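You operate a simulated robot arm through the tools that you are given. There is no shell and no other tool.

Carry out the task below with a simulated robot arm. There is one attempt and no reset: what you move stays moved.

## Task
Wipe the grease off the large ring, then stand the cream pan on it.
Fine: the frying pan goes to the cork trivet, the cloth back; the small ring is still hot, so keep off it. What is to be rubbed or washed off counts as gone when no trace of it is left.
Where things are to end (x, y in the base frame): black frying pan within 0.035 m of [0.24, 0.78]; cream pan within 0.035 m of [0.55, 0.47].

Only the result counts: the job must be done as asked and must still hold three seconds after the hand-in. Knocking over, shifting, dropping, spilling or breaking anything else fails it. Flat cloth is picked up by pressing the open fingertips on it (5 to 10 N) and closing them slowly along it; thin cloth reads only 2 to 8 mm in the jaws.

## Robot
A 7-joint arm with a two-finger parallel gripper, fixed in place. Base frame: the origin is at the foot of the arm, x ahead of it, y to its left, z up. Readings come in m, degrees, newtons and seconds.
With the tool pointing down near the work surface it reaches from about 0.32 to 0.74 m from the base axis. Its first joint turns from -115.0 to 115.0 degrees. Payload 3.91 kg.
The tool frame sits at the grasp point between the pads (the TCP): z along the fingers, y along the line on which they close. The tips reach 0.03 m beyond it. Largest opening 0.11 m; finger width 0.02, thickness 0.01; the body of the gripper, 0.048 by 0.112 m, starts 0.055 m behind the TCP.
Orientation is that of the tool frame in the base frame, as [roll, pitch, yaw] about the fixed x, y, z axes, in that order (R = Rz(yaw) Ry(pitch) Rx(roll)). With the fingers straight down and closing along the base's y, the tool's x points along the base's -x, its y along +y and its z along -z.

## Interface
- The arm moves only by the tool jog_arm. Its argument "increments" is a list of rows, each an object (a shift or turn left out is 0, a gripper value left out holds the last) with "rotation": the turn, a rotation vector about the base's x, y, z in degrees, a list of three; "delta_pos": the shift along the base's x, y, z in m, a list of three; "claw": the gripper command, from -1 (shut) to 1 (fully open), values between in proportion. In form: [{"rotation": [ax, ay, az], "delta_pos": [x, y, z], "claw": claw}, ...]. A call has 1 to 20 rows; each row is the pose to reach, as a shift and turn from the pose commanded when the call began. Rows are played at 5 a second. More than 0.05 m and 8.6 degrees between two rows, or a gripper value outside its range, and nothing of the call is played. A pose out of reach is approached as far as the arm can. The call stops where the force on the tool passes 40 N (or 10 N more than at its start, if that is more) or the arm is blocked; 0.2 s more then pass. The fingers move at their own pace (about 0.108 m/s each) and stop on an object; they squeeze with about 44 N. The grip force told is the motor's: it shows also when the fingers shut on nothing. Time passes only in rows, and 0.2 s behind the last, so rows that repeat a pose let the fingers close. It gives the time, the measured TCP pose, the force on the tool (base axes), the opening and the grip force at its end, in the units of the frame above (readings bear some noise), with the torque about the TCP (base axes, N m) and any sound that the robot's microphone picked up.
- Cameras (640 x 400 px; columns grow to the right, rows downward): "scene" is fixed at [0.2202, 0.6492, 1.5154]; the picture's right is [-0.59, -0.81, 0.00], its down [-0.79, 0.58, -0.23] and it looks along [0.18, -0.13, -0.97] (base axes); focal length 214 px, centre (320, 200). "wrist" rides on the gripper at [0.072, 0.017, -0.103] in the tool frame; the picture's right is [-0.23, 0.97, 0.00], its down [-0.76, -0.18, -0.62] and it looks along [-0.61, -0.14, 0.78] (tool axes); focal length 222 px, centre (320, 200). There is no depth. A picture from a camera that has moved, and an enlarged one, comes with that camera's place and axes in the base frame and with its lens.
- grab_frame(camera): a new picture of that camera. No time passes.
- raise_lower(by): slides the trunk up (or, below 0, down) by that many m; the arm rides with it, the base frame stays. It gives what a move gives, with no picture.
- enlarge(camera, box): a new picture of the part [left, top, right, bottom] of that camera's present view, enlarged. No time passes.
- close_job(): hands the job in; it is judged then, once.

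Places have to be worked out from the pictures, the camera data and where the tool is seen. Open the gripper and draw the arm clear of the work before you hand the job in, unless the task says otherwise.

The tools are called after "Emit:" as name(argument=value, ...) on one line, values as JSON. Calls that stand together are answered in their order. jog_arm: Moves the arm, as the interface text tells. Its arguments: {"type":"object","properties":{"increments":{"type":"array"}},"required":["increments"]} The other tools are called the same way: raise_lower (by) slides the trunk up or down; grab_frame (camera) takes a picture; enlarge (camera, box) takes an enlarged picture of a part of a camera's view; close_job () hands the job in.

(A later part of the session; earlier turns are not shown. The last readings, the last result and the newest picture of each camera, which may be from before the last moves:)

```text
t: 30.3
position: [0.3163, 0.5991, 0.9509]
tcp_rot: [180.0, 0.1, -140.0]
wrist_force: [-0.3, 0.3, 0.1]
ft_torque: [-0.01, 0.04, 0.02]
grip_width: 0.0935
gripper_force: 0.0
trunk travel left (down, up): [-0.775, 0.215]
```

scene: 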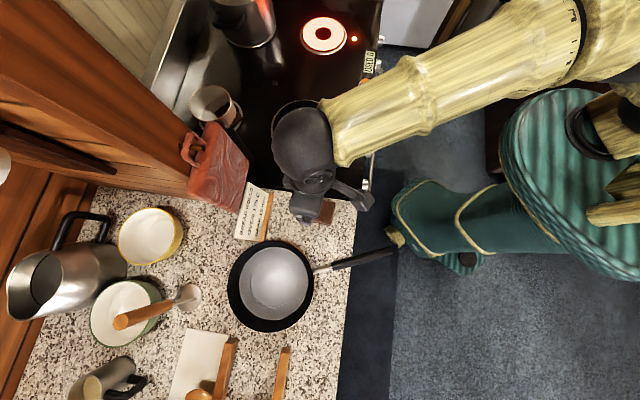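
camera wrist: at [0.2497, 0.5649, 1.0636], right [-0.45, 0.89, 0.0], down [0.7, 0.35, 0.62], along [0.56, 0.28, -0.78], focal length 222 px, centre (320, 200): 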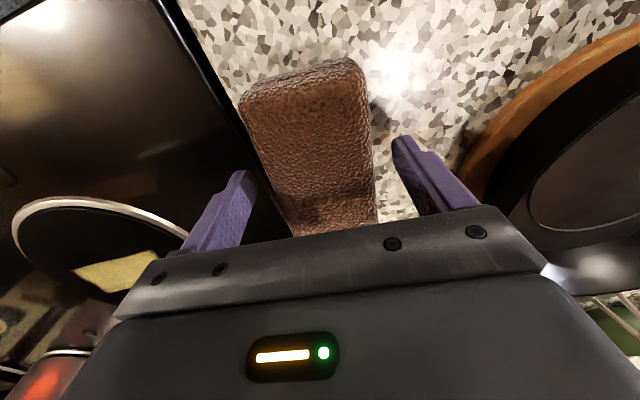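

Still free at tips ≈0.921. One more 3 mm step.

Emit:
jog_arm(increments=[{"delta_pos": [0, 0, -0.003]}, {"delta_pos": [0, 0, -0.003]}])

Emit:
grab_frame(camera="wrist")

Emit:
enlarge(camera="scene", box=[270, 160, 370, 240])

```text
t: 30.9
position: [0.3173, 0.5993, 0.9488]
tcp_rot: [-179.9, 0.1, -140.1]
wrist_force: [0.3, -0.1, 0.3]
ft_torque: [-0.01, 0.01, 0.0]
grip_width: 0.0934
gripper_force: 0.0
trunk travel left (down, up): [-0.775, 0.215]
```

```text
taken
camera wrist: at [0.2501, 0.565, 1.0526], right [-0.45, 0.89, 0.0], down [0.7, 0.35, 0.62], along [0.56, 0.28, -0.78], focal length 222 px, centre (320, 200)
```

wrist: 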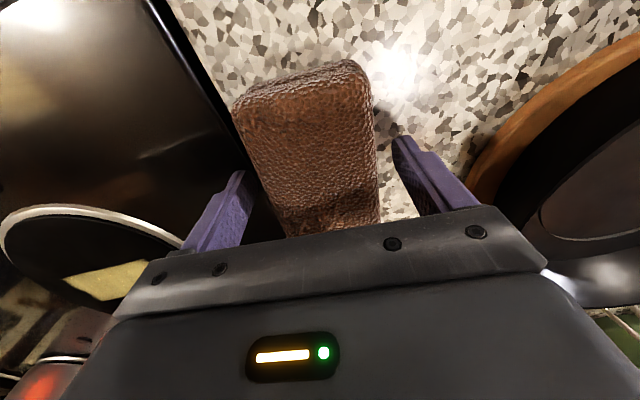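

```text
5.00 times, centred on (320, 200) of scene
camera zoom: at [0.2202, 0.6492, 1.5154], right [-0.59, -0.81, 0.0], down [-0.79, 0.58, -0.23], along [0.18, -0.13, -0.97], focal length 1072 px, centre (320, 200)
```

zoom: 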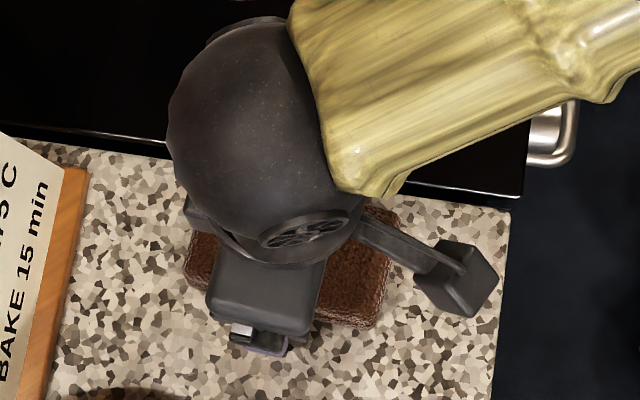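

The fingers straddle the pad with tips near the counter. I close on it gradually.

Emit:
jog_arm(increments=[{"claw": 0.3}, {"claw": 0.1}, {"claw": -0.1}, {"claw": -0.3}, {"claw": -0.3}])

Emit:
grab_frame(camera="wrist")

```text
t: 32.1
position: [0.317, 0.5982, 0.9497]
tcp_rot: [-179.9, 0.0, -140.0]
wrist_force: [-0.6, 0.8, -0.3]
ft_torque: [-0.01, -0.04, -0.03]
grip_width: 0.0631
gripper_force: 44.0
trunk travel left (down, up): [-0.775, 0.215]
```

```text
taken
camera wrist: at [0.2501, 0.565, 1.0527], right [-0.45, 0.89, 0.0], down [0.7, 0.35, 0.62], along [0.56, 0.28, -0.78], focal length 222 px, centre (320, 200)
```

wrist: 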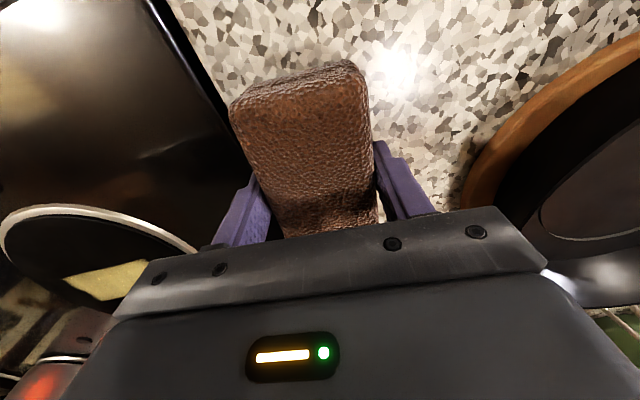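

The pad is firmly held (63 mm, rigid). I lift it, and take a closer look at the grease patch before moving over.

Emit:
jog_arm(increments=[{"delta_pos": [0, 0, 0.01], "claw": -1}, {"delta_pos": [0, 0, 0.04], "claw": -1}, {"delta_pos": [0, 0, 0.08], "claw": -1}, {"delta_pos": [0, 0, 0.08], "claw": -1}])

Emit:
enlarge(camera="scene", box=[260, 90, 350, 170])

Emit:
grab_frame(camera="wrist")

```text
t: 33.1
position: [0.3174, 0.599, 1.0302]
tcp_rot: [-180.0, 0.0, -140.0]
wrist_force: [-0.6, 1.2, -0.6]
ft_torque: [0.05, 0.02, 0.01]
grip_width: 0.063
gripper_force: 43.9
trunk travel left (down, up): [-0.775, 0.215]
```

```text
5.00 times, centred on (305, 130) of scene
camera zoom: at [0.2202, 0.6492, 1.5154], right [-0.59, -0.81, 0.0], down [-0.79, 0.58, -0.23], along [0.18, -0.13, -0.97], focal length 1072 px, centre (395, 550)
```

zoom: 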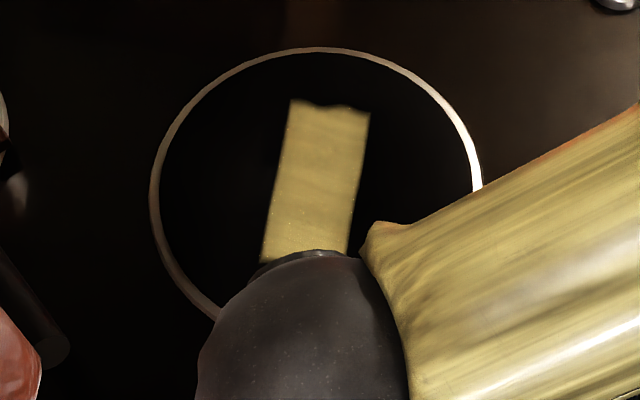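

```text
taken
camera wrist: at [0.2508, 0.566, 1.134], right [-0.45, 0.89, 0.0], down [0.7, 0.35, 0.62], along [0.56, 0.28, -0.78], focal length 222 px, centre (320, 200)
```

wrist: 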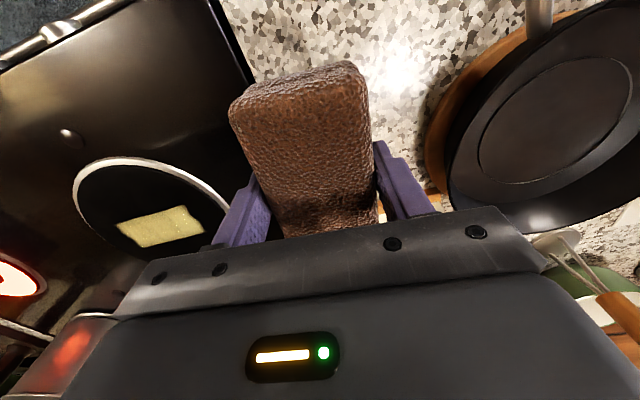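

The grease patch spans roughly 0.114 × 0.052 m centred at (0.555, 0.465), long axis tangential to the arm. I carry the pad over the left end of the patch and lower near the surface.

Emit:
jog_arm(increments=[{"delta_pos": [0.036, -0.0186, 0]}, {"delta_pos": [0.072, -0.037, 0]}, {"delta_pos": [0.108, -0.056, 0]}, {"delta_pos": [0.144, -0.074, 0]}, {"delta_pos": [0.18, -0.093, 0]}, {"delta_pos": [0.18, -0.093, -0.035]}, {"delta_pos": [0.18, -0.093, -0.065]}, {"delta_pos": [0.18, -0.093, -0.065]}])

Emit:
grab_frame(camera="wrist")

Emit:
enlarge(camera="scene", box=[220, 70, 380, 190])

```text
t: 34.9
position: [0.4969, 0.5063, 0.9646]
tcp_rot: [180.0, 0.0, -140.0]
wrist_force: [0.2, 0.3, -0.5]
ft_torque: [0.01, -0.02, 0.0]
grip_width: 0.0631
gripper_force: 43.8
trunk travel left (down, up): [-0.775, 0.215]
```

```text
taken
camera wrist: at [0.4299, 0.4732, 1.0679], right [-0.45, 0.89, 0.0], down [0.7, 0.35, 0.62], along [0.56, 0.28, -0.78], focal length 222 px, centre (320, 200)
```

wrist: 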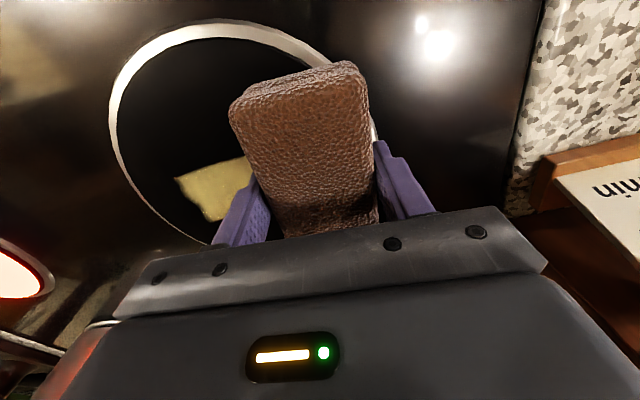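

```text
3.33 times, centred on (300, 130) of scene
camera zoom: at [0.2202, 0.6492, 1.5154], right [-0.59, -0.81, 0.0], down [-0.79, 0.58, -0.23], along [0.18, -0.13, -0.97], focal length 715 px, centre (387, 433)
```

zoom: 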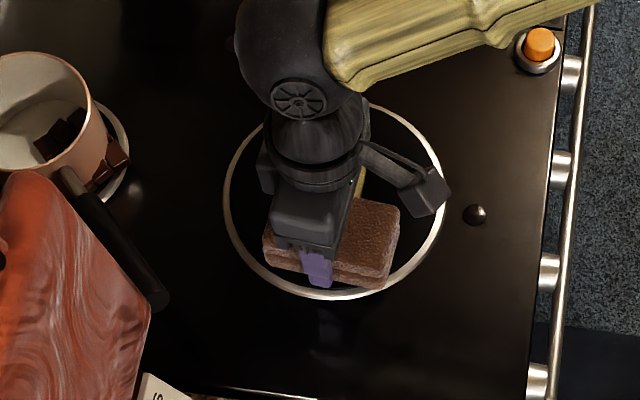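

The pad is over the left part of the ring, just above it. I lower in small steps to make contact.

Emit:
jog_arm(increments=[{"delta_pos": [0, 0, -0.005]}, {"delta_pos": [0, 0, -0.01]}, {"delta_pos": [0, 0, -0.01]}])

Emit:
jog_arm(increments=[{"delta_pos": [0, 0, -0.003]}, {"delta_pos": [0, 0, -0.003]}])

```text
t: 35.7
position: [0.4961, 0.5068, 0.9556]
tcp_rot: [179.9, 0.1, -140.0]
wrist_force: [-0.6, 0.5, 4.0]
ft_torque: [-0.13, 0.15, -0.03]
grip_width: 0.0632
gripper_force: 43.9
trunk travel left (down, up): [-0.775, 0.215]
```

```text
t: 36.3
position: [0.4968, 0.5057, 0.9562]
tcp_rot: [179.8, 0.4, -140.0]
wrist_force: [2.0, 2.4, 27.7]
ft_torque: [-0.92, 0.8, -0.03]
grip_width: 0.0632
gripper_force: 43.6
trunk travel left (down, up): [-0.775, 0.215]
```

Contact made; 27.7 N is more than needed, so I ease off 1.8 mm and sweep along the patch.

Emit:
jog_arm(increments=[{"delta_pos": [0, 0, 0.0018]}, {"delta_pos": [0.0123, -0.0123, 0.0018]}, {"delta_pos": [0.0245, -0.0245, 0.0018]}, {"delta_pos": [0.0368, -0.0368, 0.0018]}, {"delta_pos": [0.049, -0.049, 0.0018]}])

```text
t: 37.5
position: [0.5431, 0.4566, 0.9549]
tcp_rot: [179.9, 0.2, -139.9]
wrist_force: [-7.1, 7.1, 26.0]
ft_torque: [0.32, 0.26, -0.19]
grip_width: 0.063
gripper_force: 43.4
trunk travel left (down, up): [-0.775, 0.215]
```

Contact is good (26 N normal, ~10 N friction). I ease off another 1 mm and continue to the far end.

Emit:
jog_arm(increments=[{"delta_pos": [0.0123, -0.0123, 0.001]}, {"delta_pos": [0.0245, -0.0245, 0.001]}, {"delta_pos": [0.0368, -0.0368, 0.001]}, {"delta_pos": [0.049, -0.049, 0.001]}, {"delta_pos": [0.049, -0.049, 0.001]}])

Emit:
grab_frame(camera="wrist")

Emit:
enlarge(camera="scene", box=[220, 70, 380, 190])

```text
t: 38.7
position: [0.5936, 0.4067, 0.9559]
tcp_rot: [-179.9, 0.1, -140.1]
wrist_force: [-3.4, 2.9, 17.1]
ft_torque: [0.64, 0.06, 0.05]
grip_width: 0.0631
gripper_force: 44.2
trunk travel left (down, up): [-0.775, 0.215]
```

```text
taken
camera wrist: at [0.5264, 0.3738, 1.0592], right [-0.45, 0.89, 0.0], down [0.7, 0.35, 0.62], along [0.56, 0.28, -0.78], focal length 222 px, centre (320, 200)
```

wrist: 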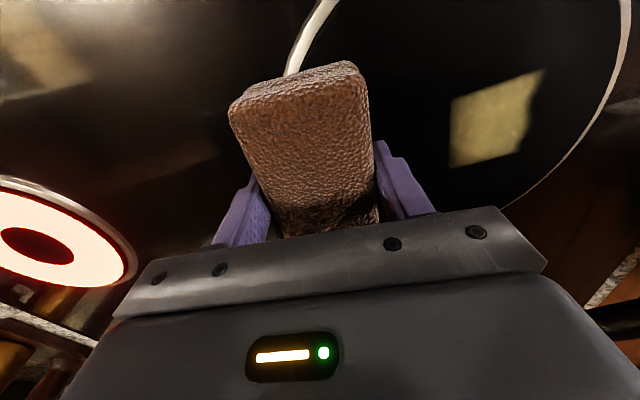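

```text
3.33 times, centred on (300, 130) of scene
camera zoom: at [0.2202, 0.6492, 1.5154], right [-0.59, -0.81, 0.0], down [-0.79, 0.58, -0.23], along [0.18, -0.13, -0.97], focal length 715 px, centre (387, 433)
```

zoom: 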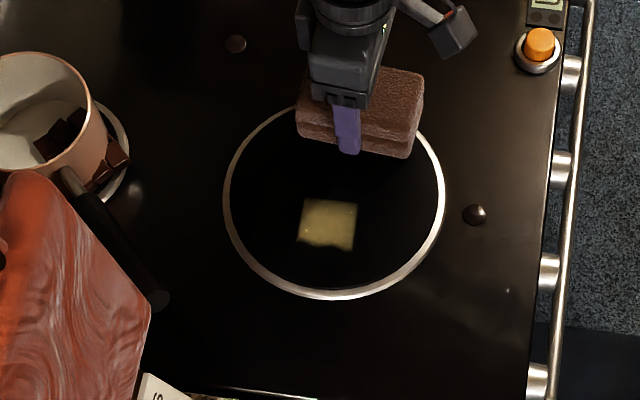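

The far half is clean, but a square of grease remains near (0.53, 0.49), where the pad was riding on the raised trim at first. I sweep back over it, keeping the pad inside the trim, and go back and forth.

Emit:
jog_arm(increments=[{"delta_pos": [-0.0125, 0.0125, 0]}, {"delta_pos": [-0.025, 0.025, 0]}, {"delta_pos": [-0.0375, 0.0375, 0]}, {"delta_pos": [-0.05, 0.05, 0]}, {"delta_pos": [-0.0625, 0.0625, 0]}, {"delta_pos": [-0.073, 0.073, 0]}, {"delta_pos": [-0.082, 0.082, 0]}, {"delta_pos": [-0.073, 0.073, 0]}, {"delta_pos": [-0.0625, 0.0625, 0]}, {"delta_pos": [-0.05, 0.05, 0]}, {"delta_pos": [-0.0375, 0.0375, 0]}, {"delta_pos": [-0.025, 0.025, 0]}, {"delta_pos": [-0.0125, 0.0125, 0]}, {"delta_pos": [0, 0, 0]}])

Emit:
enlarge(camera="scene", box=[220, 70, 380, 190])

Emit:
grab_frame(camera="wrist")

```text
t: 41.7
position: [0.5937, 0.4075, 0.9553]
tcp_rot: [180.0, 0.1, -140.0]
wrist_force: [-4.6, 4.3, 18.1]
ft_torque: [0.39, 0.35, -0.09]
grip_width: 0.0629
gripper_force: 44.1
trunk travel left (down, up): [-0.775, 0.215]
```

```text
3.33 times, centred on (300, 130) of scene
camera zoom: at [0.2202, 0.6492, 1.5154], right [-0.59, -0.81, 0.0], down [-0.79, 0.58, -0.23], along [0.18, -0.13, -0.97], focal length 715 px, centre (387, 433)
```

zoom: 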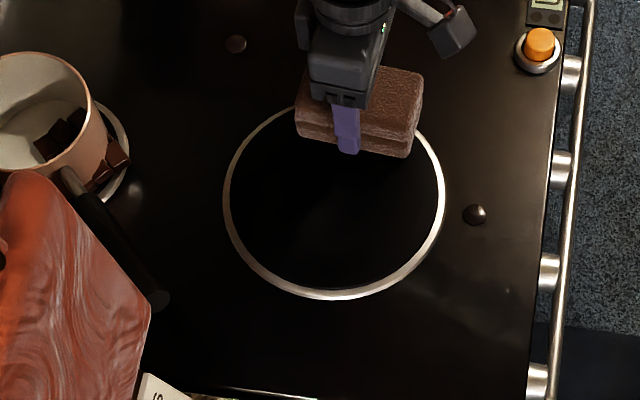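

```text
taken
camera wrist: at [0.5271, 0.3738, 1.059], right [-0.45, 0.89, 0.0], down [0.7, 0.35, 0.63], along [0.56, 0.28, -0.78], focal length 222 px, centre (320, 200)
```

wrist: 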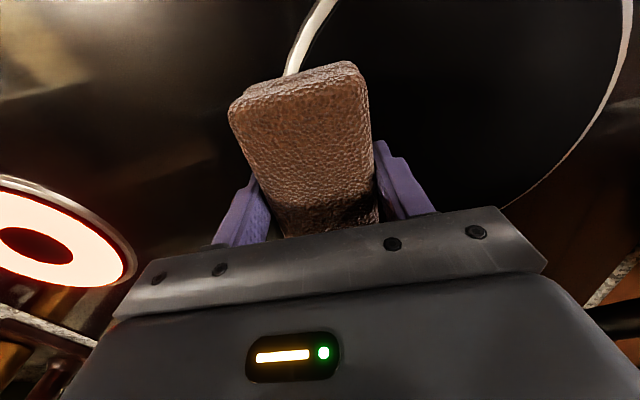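

The visible area is clean. I make one more pass shifted slightly outward to catch any remainder under the pad, then lift and inspect.

Emit:
jog_arm(increments=[{"delta_pos": [0.009, 0.008, 0]}, {"delta_pos": [-0.0035, 0.0205, 0]}, {"delta_pos": [-0.016, 0.033, 0]}, {"delta_pos": [-0.0285, 0.0455, 0]}, {"delta_pos": [-0.041, 0.058, 0]}, {"delta_pos": [-0.0535, 0.0705, 0]}, {"delta_pos": [-0.064, 0.081, 0]}, {"delta_pos": [-0.073, 0.09, 0]}, {"delta_pos": [-0.082, 0.074, 0]}, {"delta_pos": [-0.091, 0.065, 0]}, {"delta_pos": [-0.0785, 0.0525, 0]}, {"delta_pos": [-0.066, 0.04, 0]}, {"delta_pos": [-0.0535, 0.0275, 0]}, {"delta_pos": [-0.041, 0.015, 0]}, {"delta_pos": [-0.041, 0.015, 0.04]}, {"delta_pos": [-0.041, 0.015, 0.08]}])

Emit:
grab_frame(camera="wrist")

Emit:
enlarge(camera="scene", box=[220, 70, 380, 190])

```text
t: 45.1
position: [0.5552, 0.4212, 1.0326]
tcp_rot: [180.0, -0.1, -140.0]
wrist_force: [0.4, -0.3, -0.2]
ft_torque: [0.0, 0.0, 0.02]
grip_width: 0.0633
gripper_force: 43.9
trunk travel left (down, up): [-0.775, 0.215]
```

```text
taken
camera wrist: at [0.4889, 0.3886, 1.1372], right [-0.45, 0.89, 0.0], down [0.7, 0.35, 0.62], along [0.55, 0.28, -0.78], focal length 222 px, centre (320, 200)
```

wrist: 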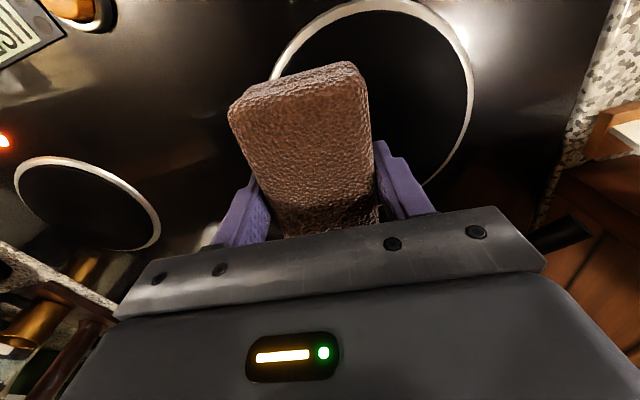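

```text
3.33 times, centred on (300, 130) of scene
camera zoom: at [0.2202, 0.6492, 1.5154], right [-0.59, -0.81, 0.0], down [-0.79, 0.58, -0.23], along [0.18, -0.13, -0.97], focal length 715 px, centre (387, 433)
```

zoom: 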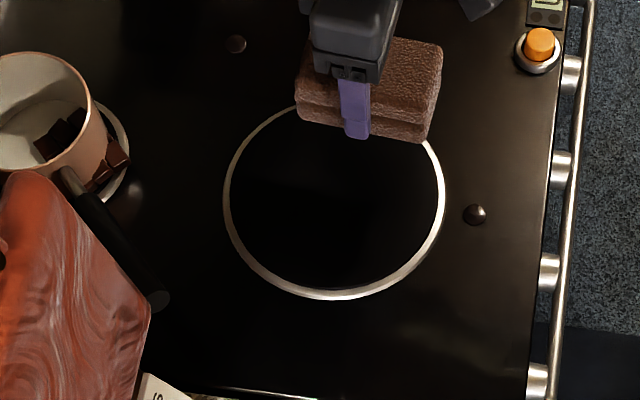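

The ring looks clean from here. I carry the cloth back over its original spot (0.317, 0.598), then check the ring fully uncovered.

Emit:
jog_arm(increments=[{"delta_pos": [-0.034, 0.0253, 0.01]}, {"delta_pos": [-0.068, 0.0507, 0.01]}, {"delta_pos": [-0.102, 0.076, 0.01]}, {"delta_pos": [-0.136, 0.1013, 0.01]}, {"delta_pos": [-0.17, 0.1267, 0.01]}, {"delta_pos": [-0.204, 0.152, 0.01]}, {"delta_pos": [-0.2382, 0.1773, 0.01]}, {"delta_pos": [-0.2382, 0.1773, -0.02]}, {"delta_pos": [-0.2382, 0.1773, -0.05]}, {"delta_pos": [-0.2382, 0.1773, -0.07]}, {"delta_pos": [-0.2382, 0.1773, -0.07]}])

Emit:
enlarge(camera="scene", box=[260, 90, 350, 170])

Emit:
grab_frame(camera="wrist")

```text
t: 47.5
position: [0.3124, 0.6016, 0.9646]
tcp_rot: [179.9, -0.1, -139.9]
wrist_force: [0.3, 0.7, -0.8]
ft_torque: [0.01, -0.03, -0.03]
grip_width: 0.0631
gripper_force: 44.1
trunk travel left (down, up): [-0.775, 0.215]
```

```text
5.00 times, centred on (305, 130) of scene
camera zoom: at [0.2202, 0.6492, 1.5154], right [-0.59, -0.81, 0.0], down [-0.79, 0.58, -0.23], along [0.18, -0.13, -0.97], focal length 1072 px, centre (395, 550)
```

zoom: 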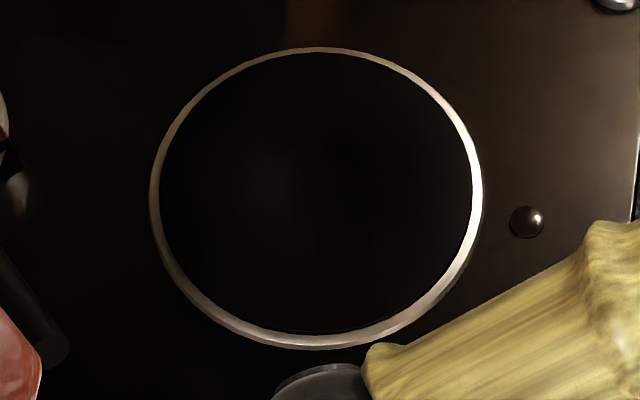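

```text
taken
camera wrist: at [0.246, 0.5685, 1.0683], right [-0.45, 0.89, 0.0], down [0.7, 0.36, 0.62], along [0.56, 0.28, -0.78], focal length 222 px, centre (320, 200)
```

wrist: 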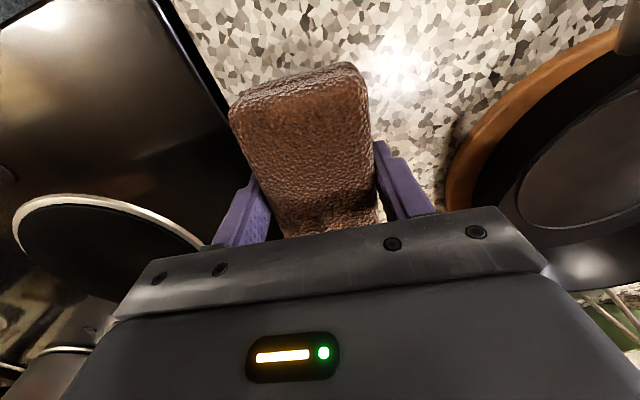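

The ring shows clean; I correct a few millimetres back to the grip pose and lower the cloth to the counter.

Emit:
jog_arm(increments=[{"delta_pos": [0.0045, -0.003, -0.005]}, {"delta_pos": [0.0045, -0.003, -0.01]}, {"delta_pos": [0.0045, -0.003, -0.012]}, {"delta_pos": [0.0045, -0.003, -0.012]}])

Emit:
enlarge(camera="scene", box=[275, 105, 335, 150])

```text
t: 48.5
position: [0.3198, 0.597, 0.9518]
tcp_rot: [-180.0, 0.1, -140.1]
wrist_force: [-0.5, -0.3, 0.3]
ft_torque: [0.01, -0.02, 0.0]
grip_width: 0.0631
gripper_force: 44.2
trunk travel left (down, up): [-0.775, 0.215]
```

```text
8.89 times, centred on (305, 128) of scene
camera zoom: at [0.2202, 0.6492, 1.5154], right [-0.59, -0.81, 0.0], down [-0.79, 0.58, -0.23], along [0.18, -0.13, -0.97], focal length 1906 px, centre (453, 844)
```

zoom: 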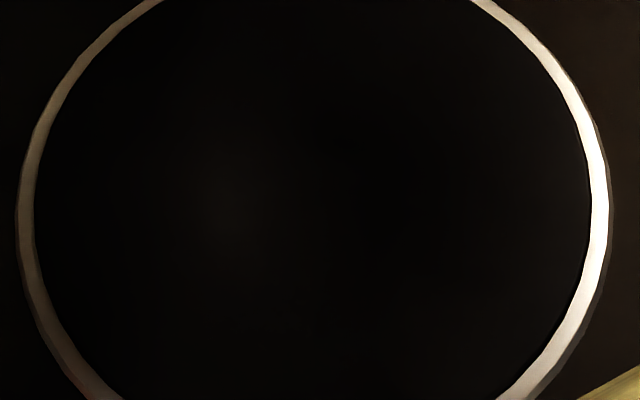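

The plate is black with just a faint reflection. I lower the last millimetres until the counter is felt.

Emit:
jog_arm(increments=[{"delta_pos": [-0.001, 0.001, -0.002]}, {"delta_pos": [-0.001, 0.001, -0.003]}, {"delta_pos": [-0.001, 0.001, -0.003]}])

```text
t: 49.3
position: [0.3182, 0.5986, 0.9484]
tcp_rot: [-180.0, 0.1, -140.0]
wrist_force: [0.2, -0.3, -0.7]
ft_torque: [0.0, -0.02, 0.02]
grip_width: 0.0631
gripper_force: 43.8
trunk travel left (down, up): [-0.775, 0.215]
```

No contact yet; another couple of millimetres.

Emit:
jog_arm(increments=[{"delta_pos": [0, 0, -0.0015]}, {"delta_pos": [0, 0, -0.0025]}, {"delta_pos": [0, 0, -0.0025]}])

```text
t: 50.1
position: [0.3182, 0.5971, 0.9493]
tcp_rot: [179.9, 0.2, -140.0]
wrist_force: [0.3, 0.0, 13.7]
ft_torque: [-0.43, 0.22, -0.02]
grip_width: 0.0632
gripper_force: 44.4
trunk travel left (down, up): [-0.775, 0.215]
```

Contact with 13.7 N, so the cloth is on the counter. I ease up slightly, open, and rise straight up.

Emit:
jog_arm(increments=[{"delta_pos": [0, 0, 0.0015]}, {"delta_pos": [0, 0, 0.0015], "claw": 0.3}, {"delta_pos": [0, 0, 0.0015], "claw": 0.7}, {"delta_pos": [0, 0, 0.0015], "claw": 0.7}, {"delta_pos": [0, 0, 0.03], "claw": 0.7}, {"delta_pos": [0, 0, 0.07], "claw": 0.7}, {"delta_pos": [0, 0, 0.11], "claw": 0.7}, {"delta_pos": [0, 0, 0.15], "claw": 0.7}])

Emit:
grab_frame(camera="wrist")

Emit:
grab_frame(camera="scene")

```text
t: 51.9
position: [0.3198, 0.5999, 1.0955]
tcp_rot: [180.0, 0.0, -140.0]
wrist_force: [-0.8, 0.2, -0.5]
ft_torque: [-0.03, -0.04, -0.01]
grip_width: 0.0933
gripper_force: 0.1
trunk travel left (down, up): [-0.775, 0.215]
```

```text
taken
camera wrist: at [0.2524, 0.5652, 1.1999], right [-0.45, 0.89, 0.0], down [0.7, 0.35, 0.62], along [0.56, 0.28, -0.78], focal length 222 px, centre (320, 200)
```

wrist: 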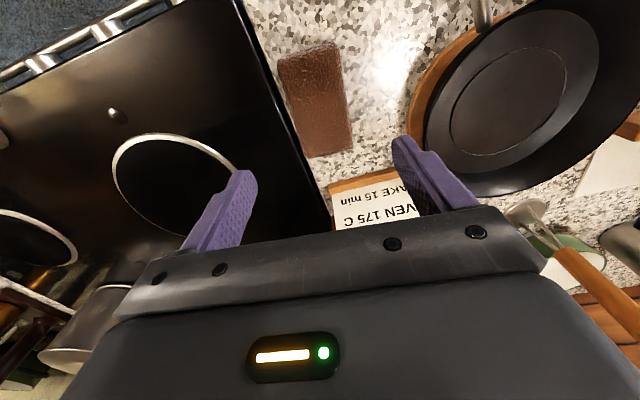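

```text
taken
```

scene: 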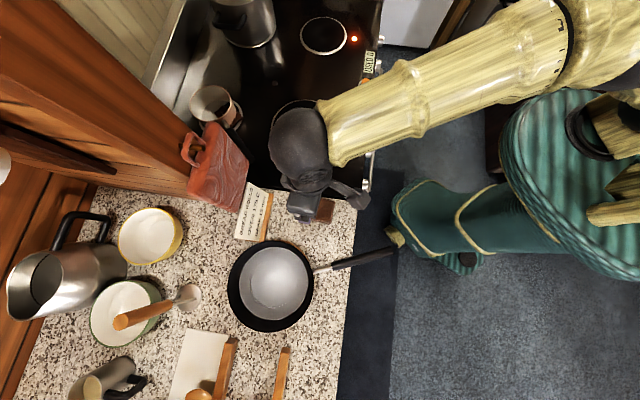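

The cloth lies back in its place and the ring is clean (the small ring's glow has faded but its indicator is still lit, so I keep off it). I rise and swing right toward the cream pan's handle for a close view.

Emit:
jog_arm(increments=[{"delta_pos": [0, 0, 0.035]}, {"delta_pos": [0, 0, 0.07]}, {"delta_pos": [0, 0, 0.105]}, {"rotation": [0, 0, -2.8], "delta_pos": [0.0366, -0.0304, 0.105]}, {"rotation": [0, 0, -5.6], "delta_pos": [0.0701, -0.0627, 0.105]}, {"rotation": [0, 0, -8.4], "delta_pos": [0.1008, -0.097, 0.105]}, {"rotation": [0, 0, -11.2], "delta_pos": [0.1288, -0.133, 0.105]}, {"rotation": [0, 0, -14.1], "delta_pos": [0.1538, -0.1703, 0.105]}, {"rotation": [0, 0, -16.9], "delta_pos": [0.1757, -0.2088, 0.105]}, {"rotation": [0, 0, -19.7], "delta_pos": [0.1947, -0.2484, 0.105]}, {"rotation": [0, 0, -22.5], "delta_pos": [0.2107, -0.2887, 0.105]}, {"rotation": [0, 0, -25.3], "delta_pos": [0.2235, -0.3295, 0.105]}, {"rotation": [0, 0, -28.1], "delta_pos": [0.2332, -0.3705, 0.105]}, {"rotation": [0, 0, -30.9], "delta_pos": [0.24, -0.4116, 0.105]}, {"rotation": [0, 0, -33.8], "delta_pos": [0.2438, -0.4526, 0.105]}, {"rotation": [0, 0, -36.6], "delta_pos": [0.2446, -0.4931, 0.105]}, {"rotation": [0, 0, -39.4], "delta_pos": [0.2425, -0.5331, 0.105]}, {"rotation": [0, 0, -42.2], "delta_pos": [0.2376, -0.5723, 0.105]}, {"rotation": [0, 0, -45], "delta_pos": [0.2301, -0.6105, 0.105]}])

Emit:
grab_frame(camera="wrist")

Emit:
grab_frame(camera="scene")

```text
t: 55.9
position: [0.55, -0.0131, 1.2015]
tcp_rot: [180.0, 0.0, 175.0]
wrist_force: [-1.0, 0.1, 0.0]
ft_torque: [0.02, 0.02, -0.03]
grip_width: 0.0937
gripper_force: 0.1
trunk travel left (down, up): [-0.775, 0.215]
```

```text
taken
camera wrist: at [0.479, 0.0103, 1.3045], right [0.31, 0.95, 0.0], down [0.74, -0.24, 0.62], along [0.59, -0.19, -0.78], focal length 222 px, centre (320, 200)
```

wrist: 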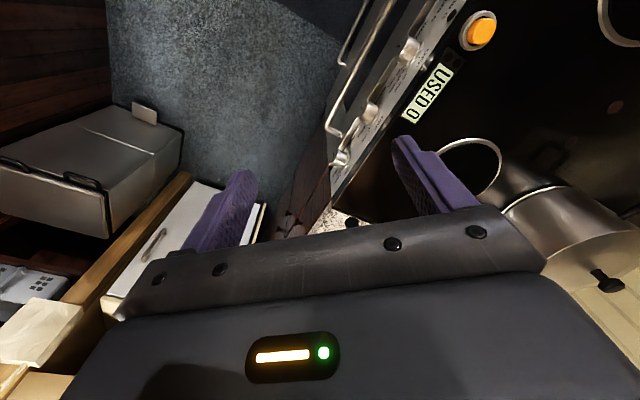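

```text
taken
```

scene: 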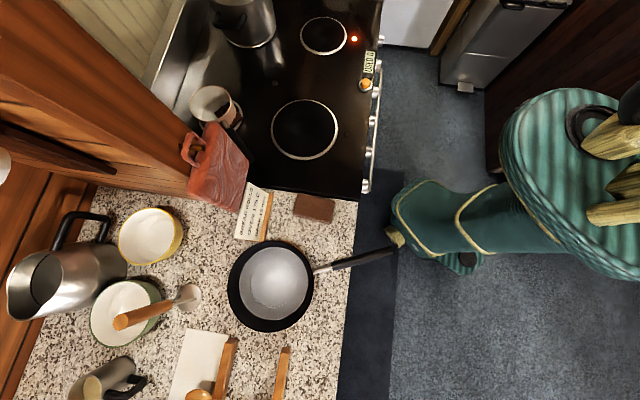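

Only the handle tip shows; I tilt the fingers outward by 40° so the camera sees the pan.

Emit:
jog_arm(increments=[{"rotation": [-0.7, -7.97, 0]}, {"rotation": [-1.39, -15.94, 0]}, {"rotation": [-2.09, -23.91, 0]}, {"rotation": [-2.79, -31.88, 0]}, {"rotation": [-3.49, -39.85, 0]}])

Emit:
grab_frame(camera="wrist")

```text
t: 57.1
position: [0.5481, -0.0118, 1.2004]
tcp_rot: [-180.0, 40.2, 175.1]
wrist_force: [0.2, -0.1, -0.6]
ft_torque: [0.01, -0.03, -0.03]
grip_width: 0.0938
gripper_force: 0.0
trunk travel left (down, up): [-0.775, 0.215]
```

```text
taken
camera wrist: at [0.4289, 0.016, 1.2344], right [0.26, 0.96, 0.15], down [0.17, -0.19, 0.97], along [0.95, -0.22, -0.21], focal length 222 px, centre (320, 200)
```

wrist: 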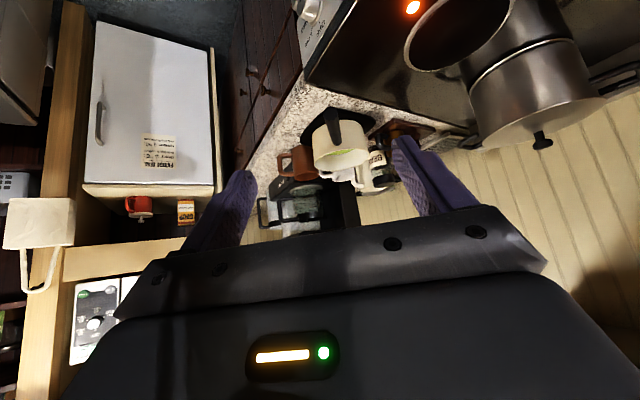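

Now the cream pan is clearly in view between the fingers. I enlarge it.

Emit:
enlarge(camera="wrist", box=[240, 70, 420, 220])

```text
2.67 times, centred on (330, 145) of wrist
camera zoom: at [0.4289, 0.016, 1.2344], right [0.26, 0.96, 0.15], down [0.17, -0.19, 0.97], along [0.95, -0.22, -0.21], focal length 592 px, centre (293, 347)
```

zoom: 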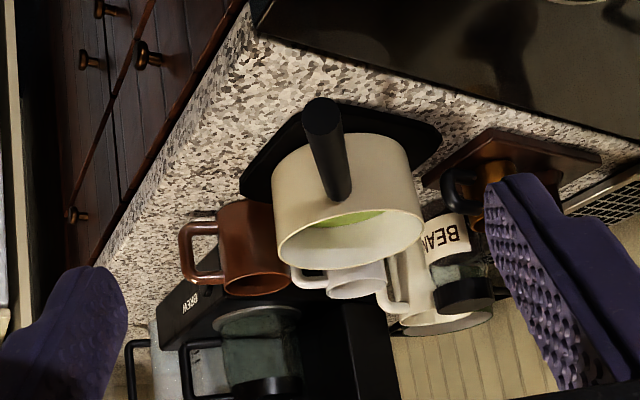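

The handle runs from about (0.753,-0.020,1.025) to the pan wall at (0.877,-0.030,1.02); pan centre ≈ (0.95,-0.033). I'll use a 30° tilt for the grip (better camera/body clearance) and first move forward above the handle to test reach.

Emit:
jog_arm(increments=[{"rotation": [0.44, 4.98, 0], "delta_pos": [0.04, -0.003, -0.02], "claw": 0.1}, {"rotation": [0.87, 9.96, 0], "delta_pos": [0.08, -0.006, -0.04], "claw": 0.1}, {"rotation": [0.87, 9.96, 0], "delta_pos": [0.12, -0.009, -0.06], "claw": 0.1}, {"rotation": [0.87, 9.96, 0], "delta_pos": [0.16, -0.011, -0.08], "claw": 0.1}, {"rotation": [0.87, 9.96, 0], "delta_pos": [0.2, -0.012, -0.09], "claw": 0.1}, {"rotation": [0.87, 9.96, 0], "delta_pos": [0.24, -0.013, -0.09], "claw": 0.1}, {"rotation": [0.87, 9.96, 0], "delta_pos": [0.27, -0.014, -0.09], "claw": 0.1}, {"rotation": [0.87, 9.96, 0], "delta_pos": [0.27, -0.014, -0.09], "claw": 0.1}])

Emit:
grab_frame(camera="wrist")

```text
t: 58.9
position: [0.8181, -0.0252, 1.1116]
tcp_rot: [180.0, 30.0, 175.0]
wrist_force: [0.0, -0.3, 0.0]
ft_torque: [-0.01, -0.01, 0.01]
grip_width: 0.0605
gripper_force: 0.0
trunk travel left (down, up): [-0.775, 0.215]
```

```text
taken
camera wrist: at [0.7058, 0.0013, 1.165], right [0.28, 0.95, 0.11], down [0.33, -0.21, 0.92], along [0.9, -0.22, -0.37], focal length 222 px, centre (320, 200)
```

wrist: 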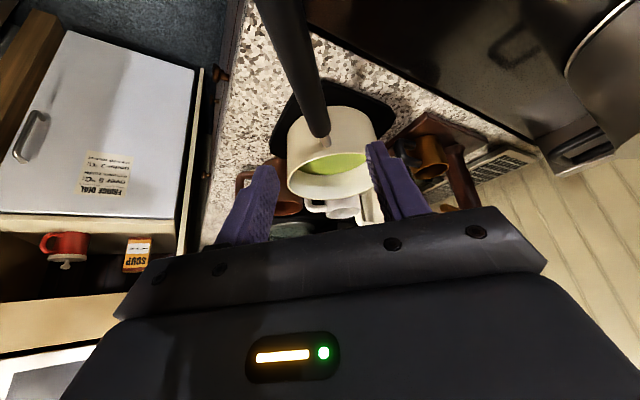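

Reach is fine. The handle axis at x≈0.845 is near y≈-0.030, z≈1.018; I shift over it and descend, straddling the handle.

Emit:
jog_arm(increments=[{"delta_pos": [0.025, -0.004, 0]}, {"delta_pos": [0.025, -0.004, -0.03]}, {"delta_pos": [0.025, -0.004, -0.05]}, {"delta_pos": [0.025, -0.004, -0.05]}])

Emit:
grab_frame(camera="wrist")

```text
t: 59.9
position: [0.8436, -0.0304, 1.0619]
tcp_rot: [-180.0, 30.1, 175.0]
wrist_force: [0.2, -0.4, 0.8]
ft_torque: [0.01, 0.02, -0.01]
grip_width: 0.0604
gripper_force: 0.0
trunk travel left (down, up): [-0.775, 0.215]
```

```text
taken
camera wrist: at [0.7315, -0.0038, 1.1162], right [0.28, 0.95, 0.11], down [0.33, -0.21, 0.92], along [0.9, -0.22, -0.37], focal length 222 px, centre (320, 200)
```

wrist: 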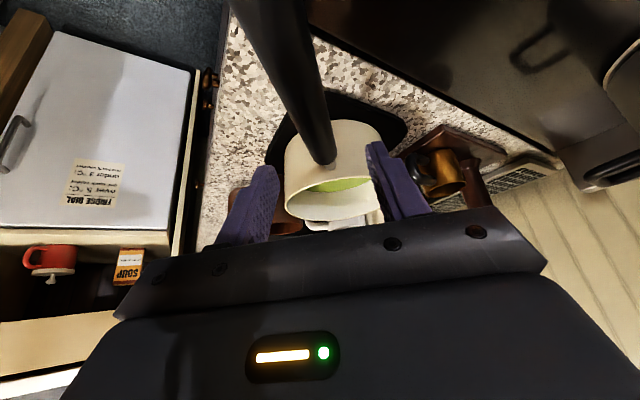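

Aligned; I lower further to z≈1.03 and look again.

Emit:
jog_arm(increments=[{"delta_pos": [0.005, -0.001, -0.015]}, {"delta_pos": [0.01, -0.002, -0.03]}, {"delta_pos": [0.01, -0.002, -0.03]}])

Emit:
grab_frame(camera="wrist")

Emit:
enlarge(camera="wrist", box=[200, 80, 460, 250])

```text
t: 60.7
position: [0.8534, -0.0329, 1.0314]
tcp_rot: [180.0, 30.1, 175.0]
wrist_force: [-0.1, 0.7, 0.4]
ft_torque: [-0.01, -0.02, 0.01]
grip_width: 0.0606
gripper_force: 0.1
trunk travel left (down, up): [-0.775, 0.215]
```

```text
taken
camera wrist: at [0.7416, -0.0059, 1.0852], right [0.28, 0.95, 0.11], down [0.33, -0.21, 0.92], along [0.9, -0.22, -0.37], focal length 222 px, centre (320, 200)
```

wrist: 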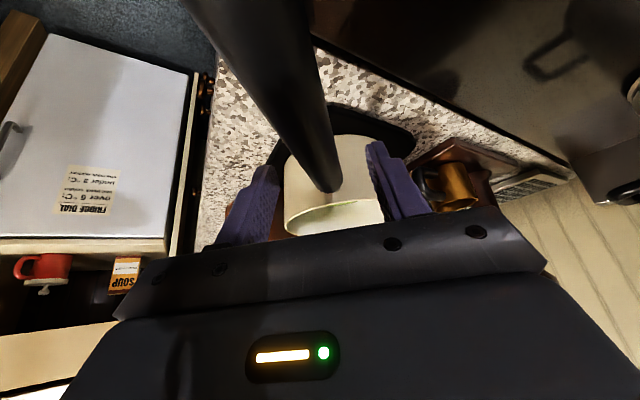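

```text
2.35 times, centred on (330, 165) of wrist
camera zoom: at [0.7416, -0.0059, 1.0852], right [0.28, 0.95, 0.11], down [0.33, -0.21, 0.92], along [0.9, -0.22, -0.37], focal length 523 px, centre (296, 282)
```

zoom: 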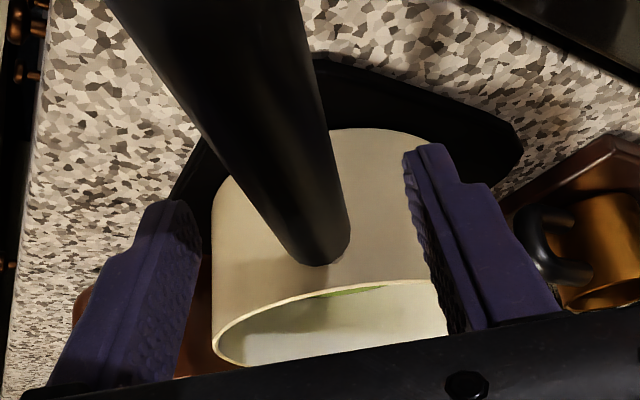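

The handle/pan junction triangulates to about (0.906,-0.038,1.010), so I can grip nearer the pan. I advance 15 mm, lower to z≈1.020 and close.

Emit:
jog_arm(increments=[{"delta_pos": [0.015, -0.0015, 0]}, {"delta_pos": [0.015, -0.0015, -0.006]}, {"delta_pos": [0.015, -0.0015, -0.0115]}, {"delta_pos": [0.015, -0.0015, -0.0115]}])

Emit:
grab_frame(camera="wrist")

```text
t: 61.7
position: [0.8644, -0.0355, 1.0206]
tcp_rot: [-180.0, 30.0, 174.9]
wrist_force: [-0.3, 0.2, -0.1]
ft_torque: [0.01, 0.0, -0.01]
grip_width: 0.0606
gripper_force: 0.1
out of reach, approached as far as the arm can: row 1, 2, 3, 4
trunk travel left (down, up): [-0.775, 0.215]
```

```text
taken
camera wrist: at [0.7513, -0.0076, 1.0742], right [0.28, 0.95, 0.11], down [0.33, -0.21, 0.92], along [0.9, -0.22, -0.37], focal length 222 px, centre (320, 200)
```

wrist: 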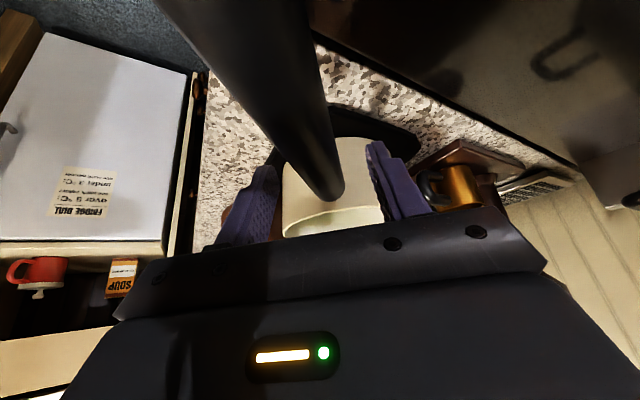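

I'm just at the reach limit at x≈0.864, which is near enough. I back off a few mm to be inside the reach and close on the handle.

Emit:
jog_arm(increments=[{"delta_pos": [-0.007, 0.0005, 0]}, {"delta_pos": [-0.007, 0.0005, 0], "claw": -0.4}, {"delta_pos": [-0.007, 0.0005, 0], "claw": -1}, {"delta_pos": [-0.007, 0.0005, 0], "claw": -1}, {"delta_pos": [-0.007, 0.0005, 0], "claw": -1}])

```text
t: 62.9
position: [0.8558, -0.0332, 1.0206]
tcp_rot: [-180.0, 30.0, 175.1]
wrist_force: [0.5, 2.5, -1.0]
ft_torque: [0.07, -0.13, 0.41]
grip_width: 0.0263
gripper_force: 44.5
trunk travel left (down, up): [-0.775, 0.215]
```

Gripped at 26 mm. I lift gently with the trunk by 8 mm and read the load.

Emit:
raise_lower(by=0.008)

Emit:
grab_frame(camera="wrist")

```text
t: 63.5
position: [0.8569, -0.0342, 1.0257]
tcp_rot: [-180.0, 29.8, 175.0]
wrist_force: [-0.1, 0.7, -5.6]
ft_torque: [0.05, 0.68, -0.04]
grip_width: 0.0265
gripper_force: 44.0
trunk travel left (down, up): [-0.783, 0.207]
```

```text
taken
camera wrist: at [0.7447, -0.0073, 1.0809], right [0.28, 0.95, 0.11], down [0.33, -0.21, 0.92], along [0.9, -0.22, -0.38], focal length 222 px, centre (320, 200)
```

wrist: 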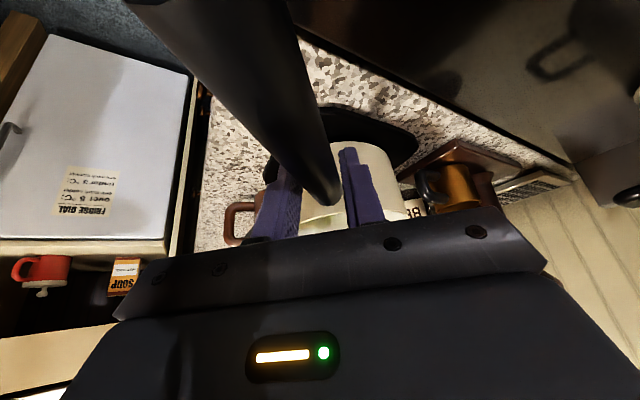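

The load is 5.6 N with lever 0.12 m, so the pan is already fully carried and not slipping. I raise further.

Emit:
raise_lower(by=0.03)

Emit:
grab_frame(camera="wrist")

```text
t: 64.2
position: [0.8578, -0.0336, 1.0579]
tcp_rot: [179.9, 29.9, 175.1]
wrist_force: [0.1, 0.0, -3.9]
ft_torque: [0.07, 0.7, 0.02]
grip_width: 0.0266
gripper_force: 43.8
trunk travel left (down, up): [-0.813, 0.177]
```

```text
taken
camera wrist: at [0.745, -0.0071, 1.1113], right [0.28, 0.95, 0.11], down [0.33, -0.21, 0.92], along [0.9, -0.22, -0.38], focal length 222 px, centre (320, 200)
```

wrist: 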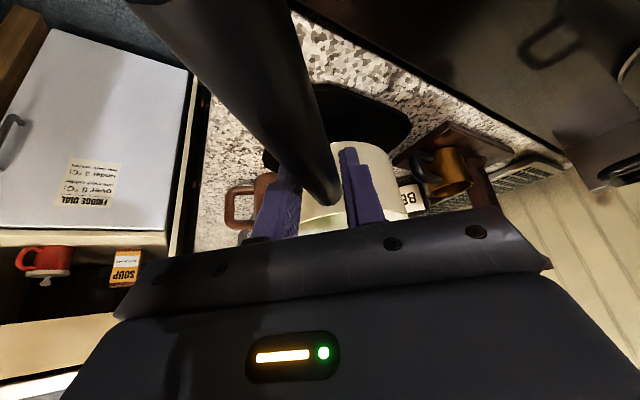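

The pan is level, the black mat stays behind on the counter. I raise another 9 cm for clearance.

Emit:
raise_lower(by=0.09)

Emit:
jog_arm(increments=[{"delta_pos": [-0.008, 0, 0]}, {"delta_pos": [-0.024, 0, 0]}, {"delta_pos": [-0.048, 0.001, 0]}, {"delta_pos": [-0.073, 0.001, 0]}, {"delta_pos": [-0.098, 0.002, 0]}, {"delta_pos": [-0.123, 0.002, 0]}, {"delta_pos": [-0.148, 0.003, 0]}, {"delta_pos": [-0.173, 0.004, 0]}, {"delta_pos": [-0.198, 0.005, 0]}, {"delta_pos": [-0.223, 0.006, 0]}, {"delta_pos": [-0.248, 0.007, 0]}, {"delta_pos": [-0.273, 0.008, 0]}, {"delta_pos": [-0.298, 0.009, 0]}, {"delta_pos": [-0.323, 0.01, 0]}, {"delta_pos": [-0.348, 0.011, 0]}, {"delta_pos": [-0.373, 0.012, 0]}, {"delta_pos": [-0.39, 0.013, 0]}, {"delta_pos": [-0.398, 0.014, 0]}])

Emit:
grab_frame(camera="wrist")

Emit:
grab_frame(camera="scene")

```text
t: 65.5
position: [0.8569, -0.0331, 1.1486]
tcp_rot: [-180.0, 29.9, 175.0]
wrist_force: [-0.2, -0.3, -5.2]
ft_torque: [0.06, 0.72, -0.01]
grip_width: 0.0268
gripper_force: 43.7
trunk travel left (down, up): [-0.903, 0.087]
```

```text
t: 69.3
position: [0.4576, -0.0202, 1.1499]
tcp_rot: [180.0, 30.0, 174.9]
wrist_force: [0.3, -0.3, -4.6]
ft_torque: [0.09, 0.71, -0.01]
grip_width: 0.0269
gripper_force: 43.9
trunk travel left (down, up): [-0.903, 0.087]
```

```text
taken
camera wrist: at [0.3455, 0.0064, 1.2028], right [0.28, 0.95, 0.11], down [0.33, -0.21, 0.92], along [0.9, -0.22, -0.37], focal length 222 px, centre (320, 200)
```

wrist: 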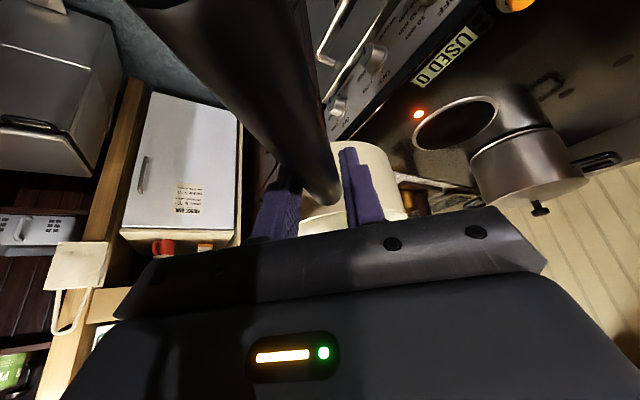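

```text
taken
```

scene: 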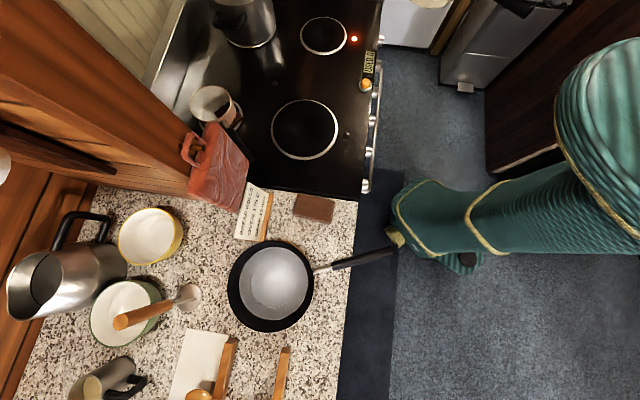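

Steady load. I swing the pan 45° left at a small radius and moderate speed, so it stays clear of the small ring.

Emit:
jog_arm(increments=[{"rotation": [0, 0, 1], "delta_pos": [0.0002, 0.008, 0]}, {"rotation": [0, 0, 3], "delta_pos": [0.0004, 0.024, 0]}, {"rotation": [0, 0, 6], "delta_pos": [-0.0004, 0.0479, 0]}, {"rotation": [0, 0, 9], "delta_pos": [-0.0025, 0.0718, 0]}, {"rotation": [0, 0, 12], "delta_pos": [-0.0058, 0.0956, 0]}, {"rotation": [0, 0, 15], "delta_pos": [-0.0104, 0.1191, 0]}, {"rotation": [0, 0, 18], "delta_pos": [-0.0162, 0.1424, 0]}, {"rotation": [0, 0, 21], "delta_pos": [-0.0232, 0.1653, 0]}, {"rotation": [0, 0, 24], "delta_pos": [-0.0314, 0.1878, 0]}, {"rotation": [0, 0, 27], "delta_pos": [-0.0407, 0.2099, 0]}, {"rotation": [0, 0, 30], "delta_pos": [-0.0512, 0.2315, 0]}, {"rotation": [0, 0, 33], "delta_pos": [-0.0629, 0.2525, 0]}, {"rotation": [0, 0, 36], "delta_pos": [-0.0755, 0.2728, 0]}, {"rotation": [0, 0, 39], "delta_pos": [-0.0893, 0.2924, 0]}, {"rotation": [0, 0, 42], "delta_pos": [-0.104, 0.3113, 0]}, {"rotation": [0, 0, 44], "delta_pos": [-0.1144, 0.3235, 0]}, {"rotation": [0, 0, 45], "delta_pos": [-0.1198, 0.3294, 0]}])

Emit:
grab_frame(camera="scene")

Emit:
grab_frame(camera="wrist")

```text
t: 72.9
position: [0.3376, 0.3093, 1.1499]
tcp_rot: [180.0, 30.0, -139.9]
wrist_force: [0.0, -0.1, -5.0]
ft_torque: [-0.42, 0.54, -0.04]
grip_width: 0.0266
gripper_force: 43.6
trunk travel left (down, up): [-0.903, 0.087]
```

```text
taken
```

scene: 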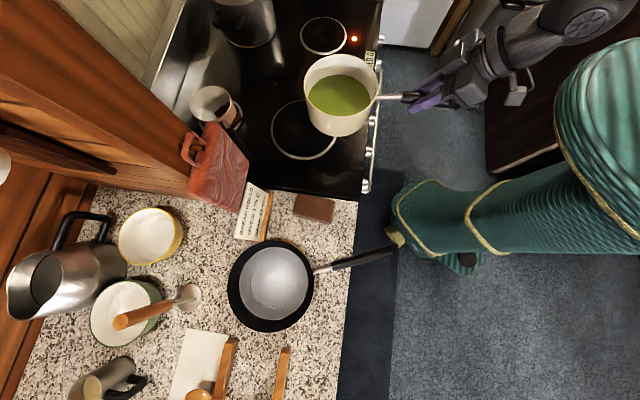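

```text
taken
camera wrist: at [0.2397, 0.2489, 1.2033], right [-0.48, 0.87, 0.11], down [0.38, 0.09, 0.92], along [0.79, 0.48, -0.37], focal length 222 px, centre (320, 200)
```

wrist: 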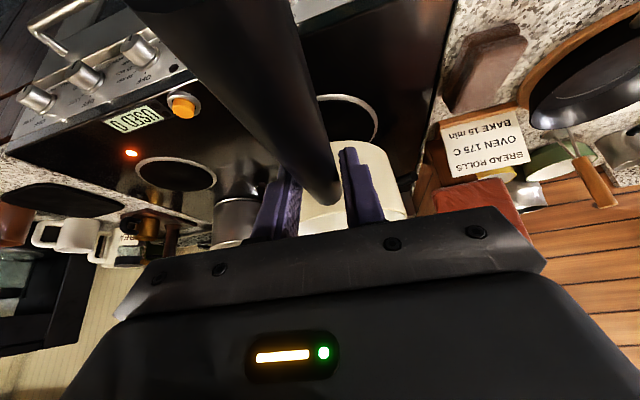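

The pan arrived over the stove with its soup intact. I enlarge the scene view to measure the pan centre relative to the gripper.

Emit:
enlarge(camera="scene", box=[280, 40, 440, 150])

```text
3.64 times, centred on (360, 95) of scene
camera zoom: at [0.2202, 0.6492, 1.5154], right [-0.59, -0.81, 0.0], down [-0.79, 0.58, -0.23], along [0.18, -0.13, -0.97], focal length 780 px, centre (174, 582)
```

zoom: 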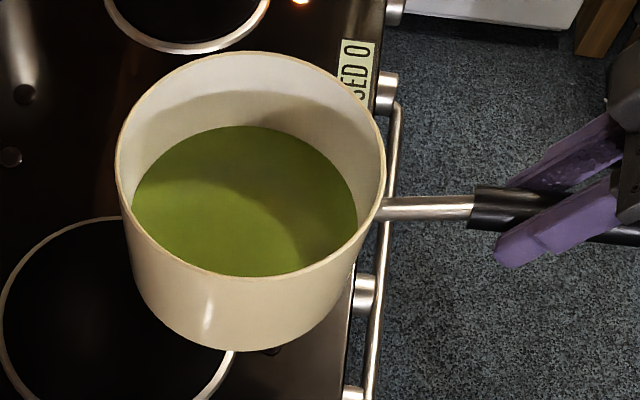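

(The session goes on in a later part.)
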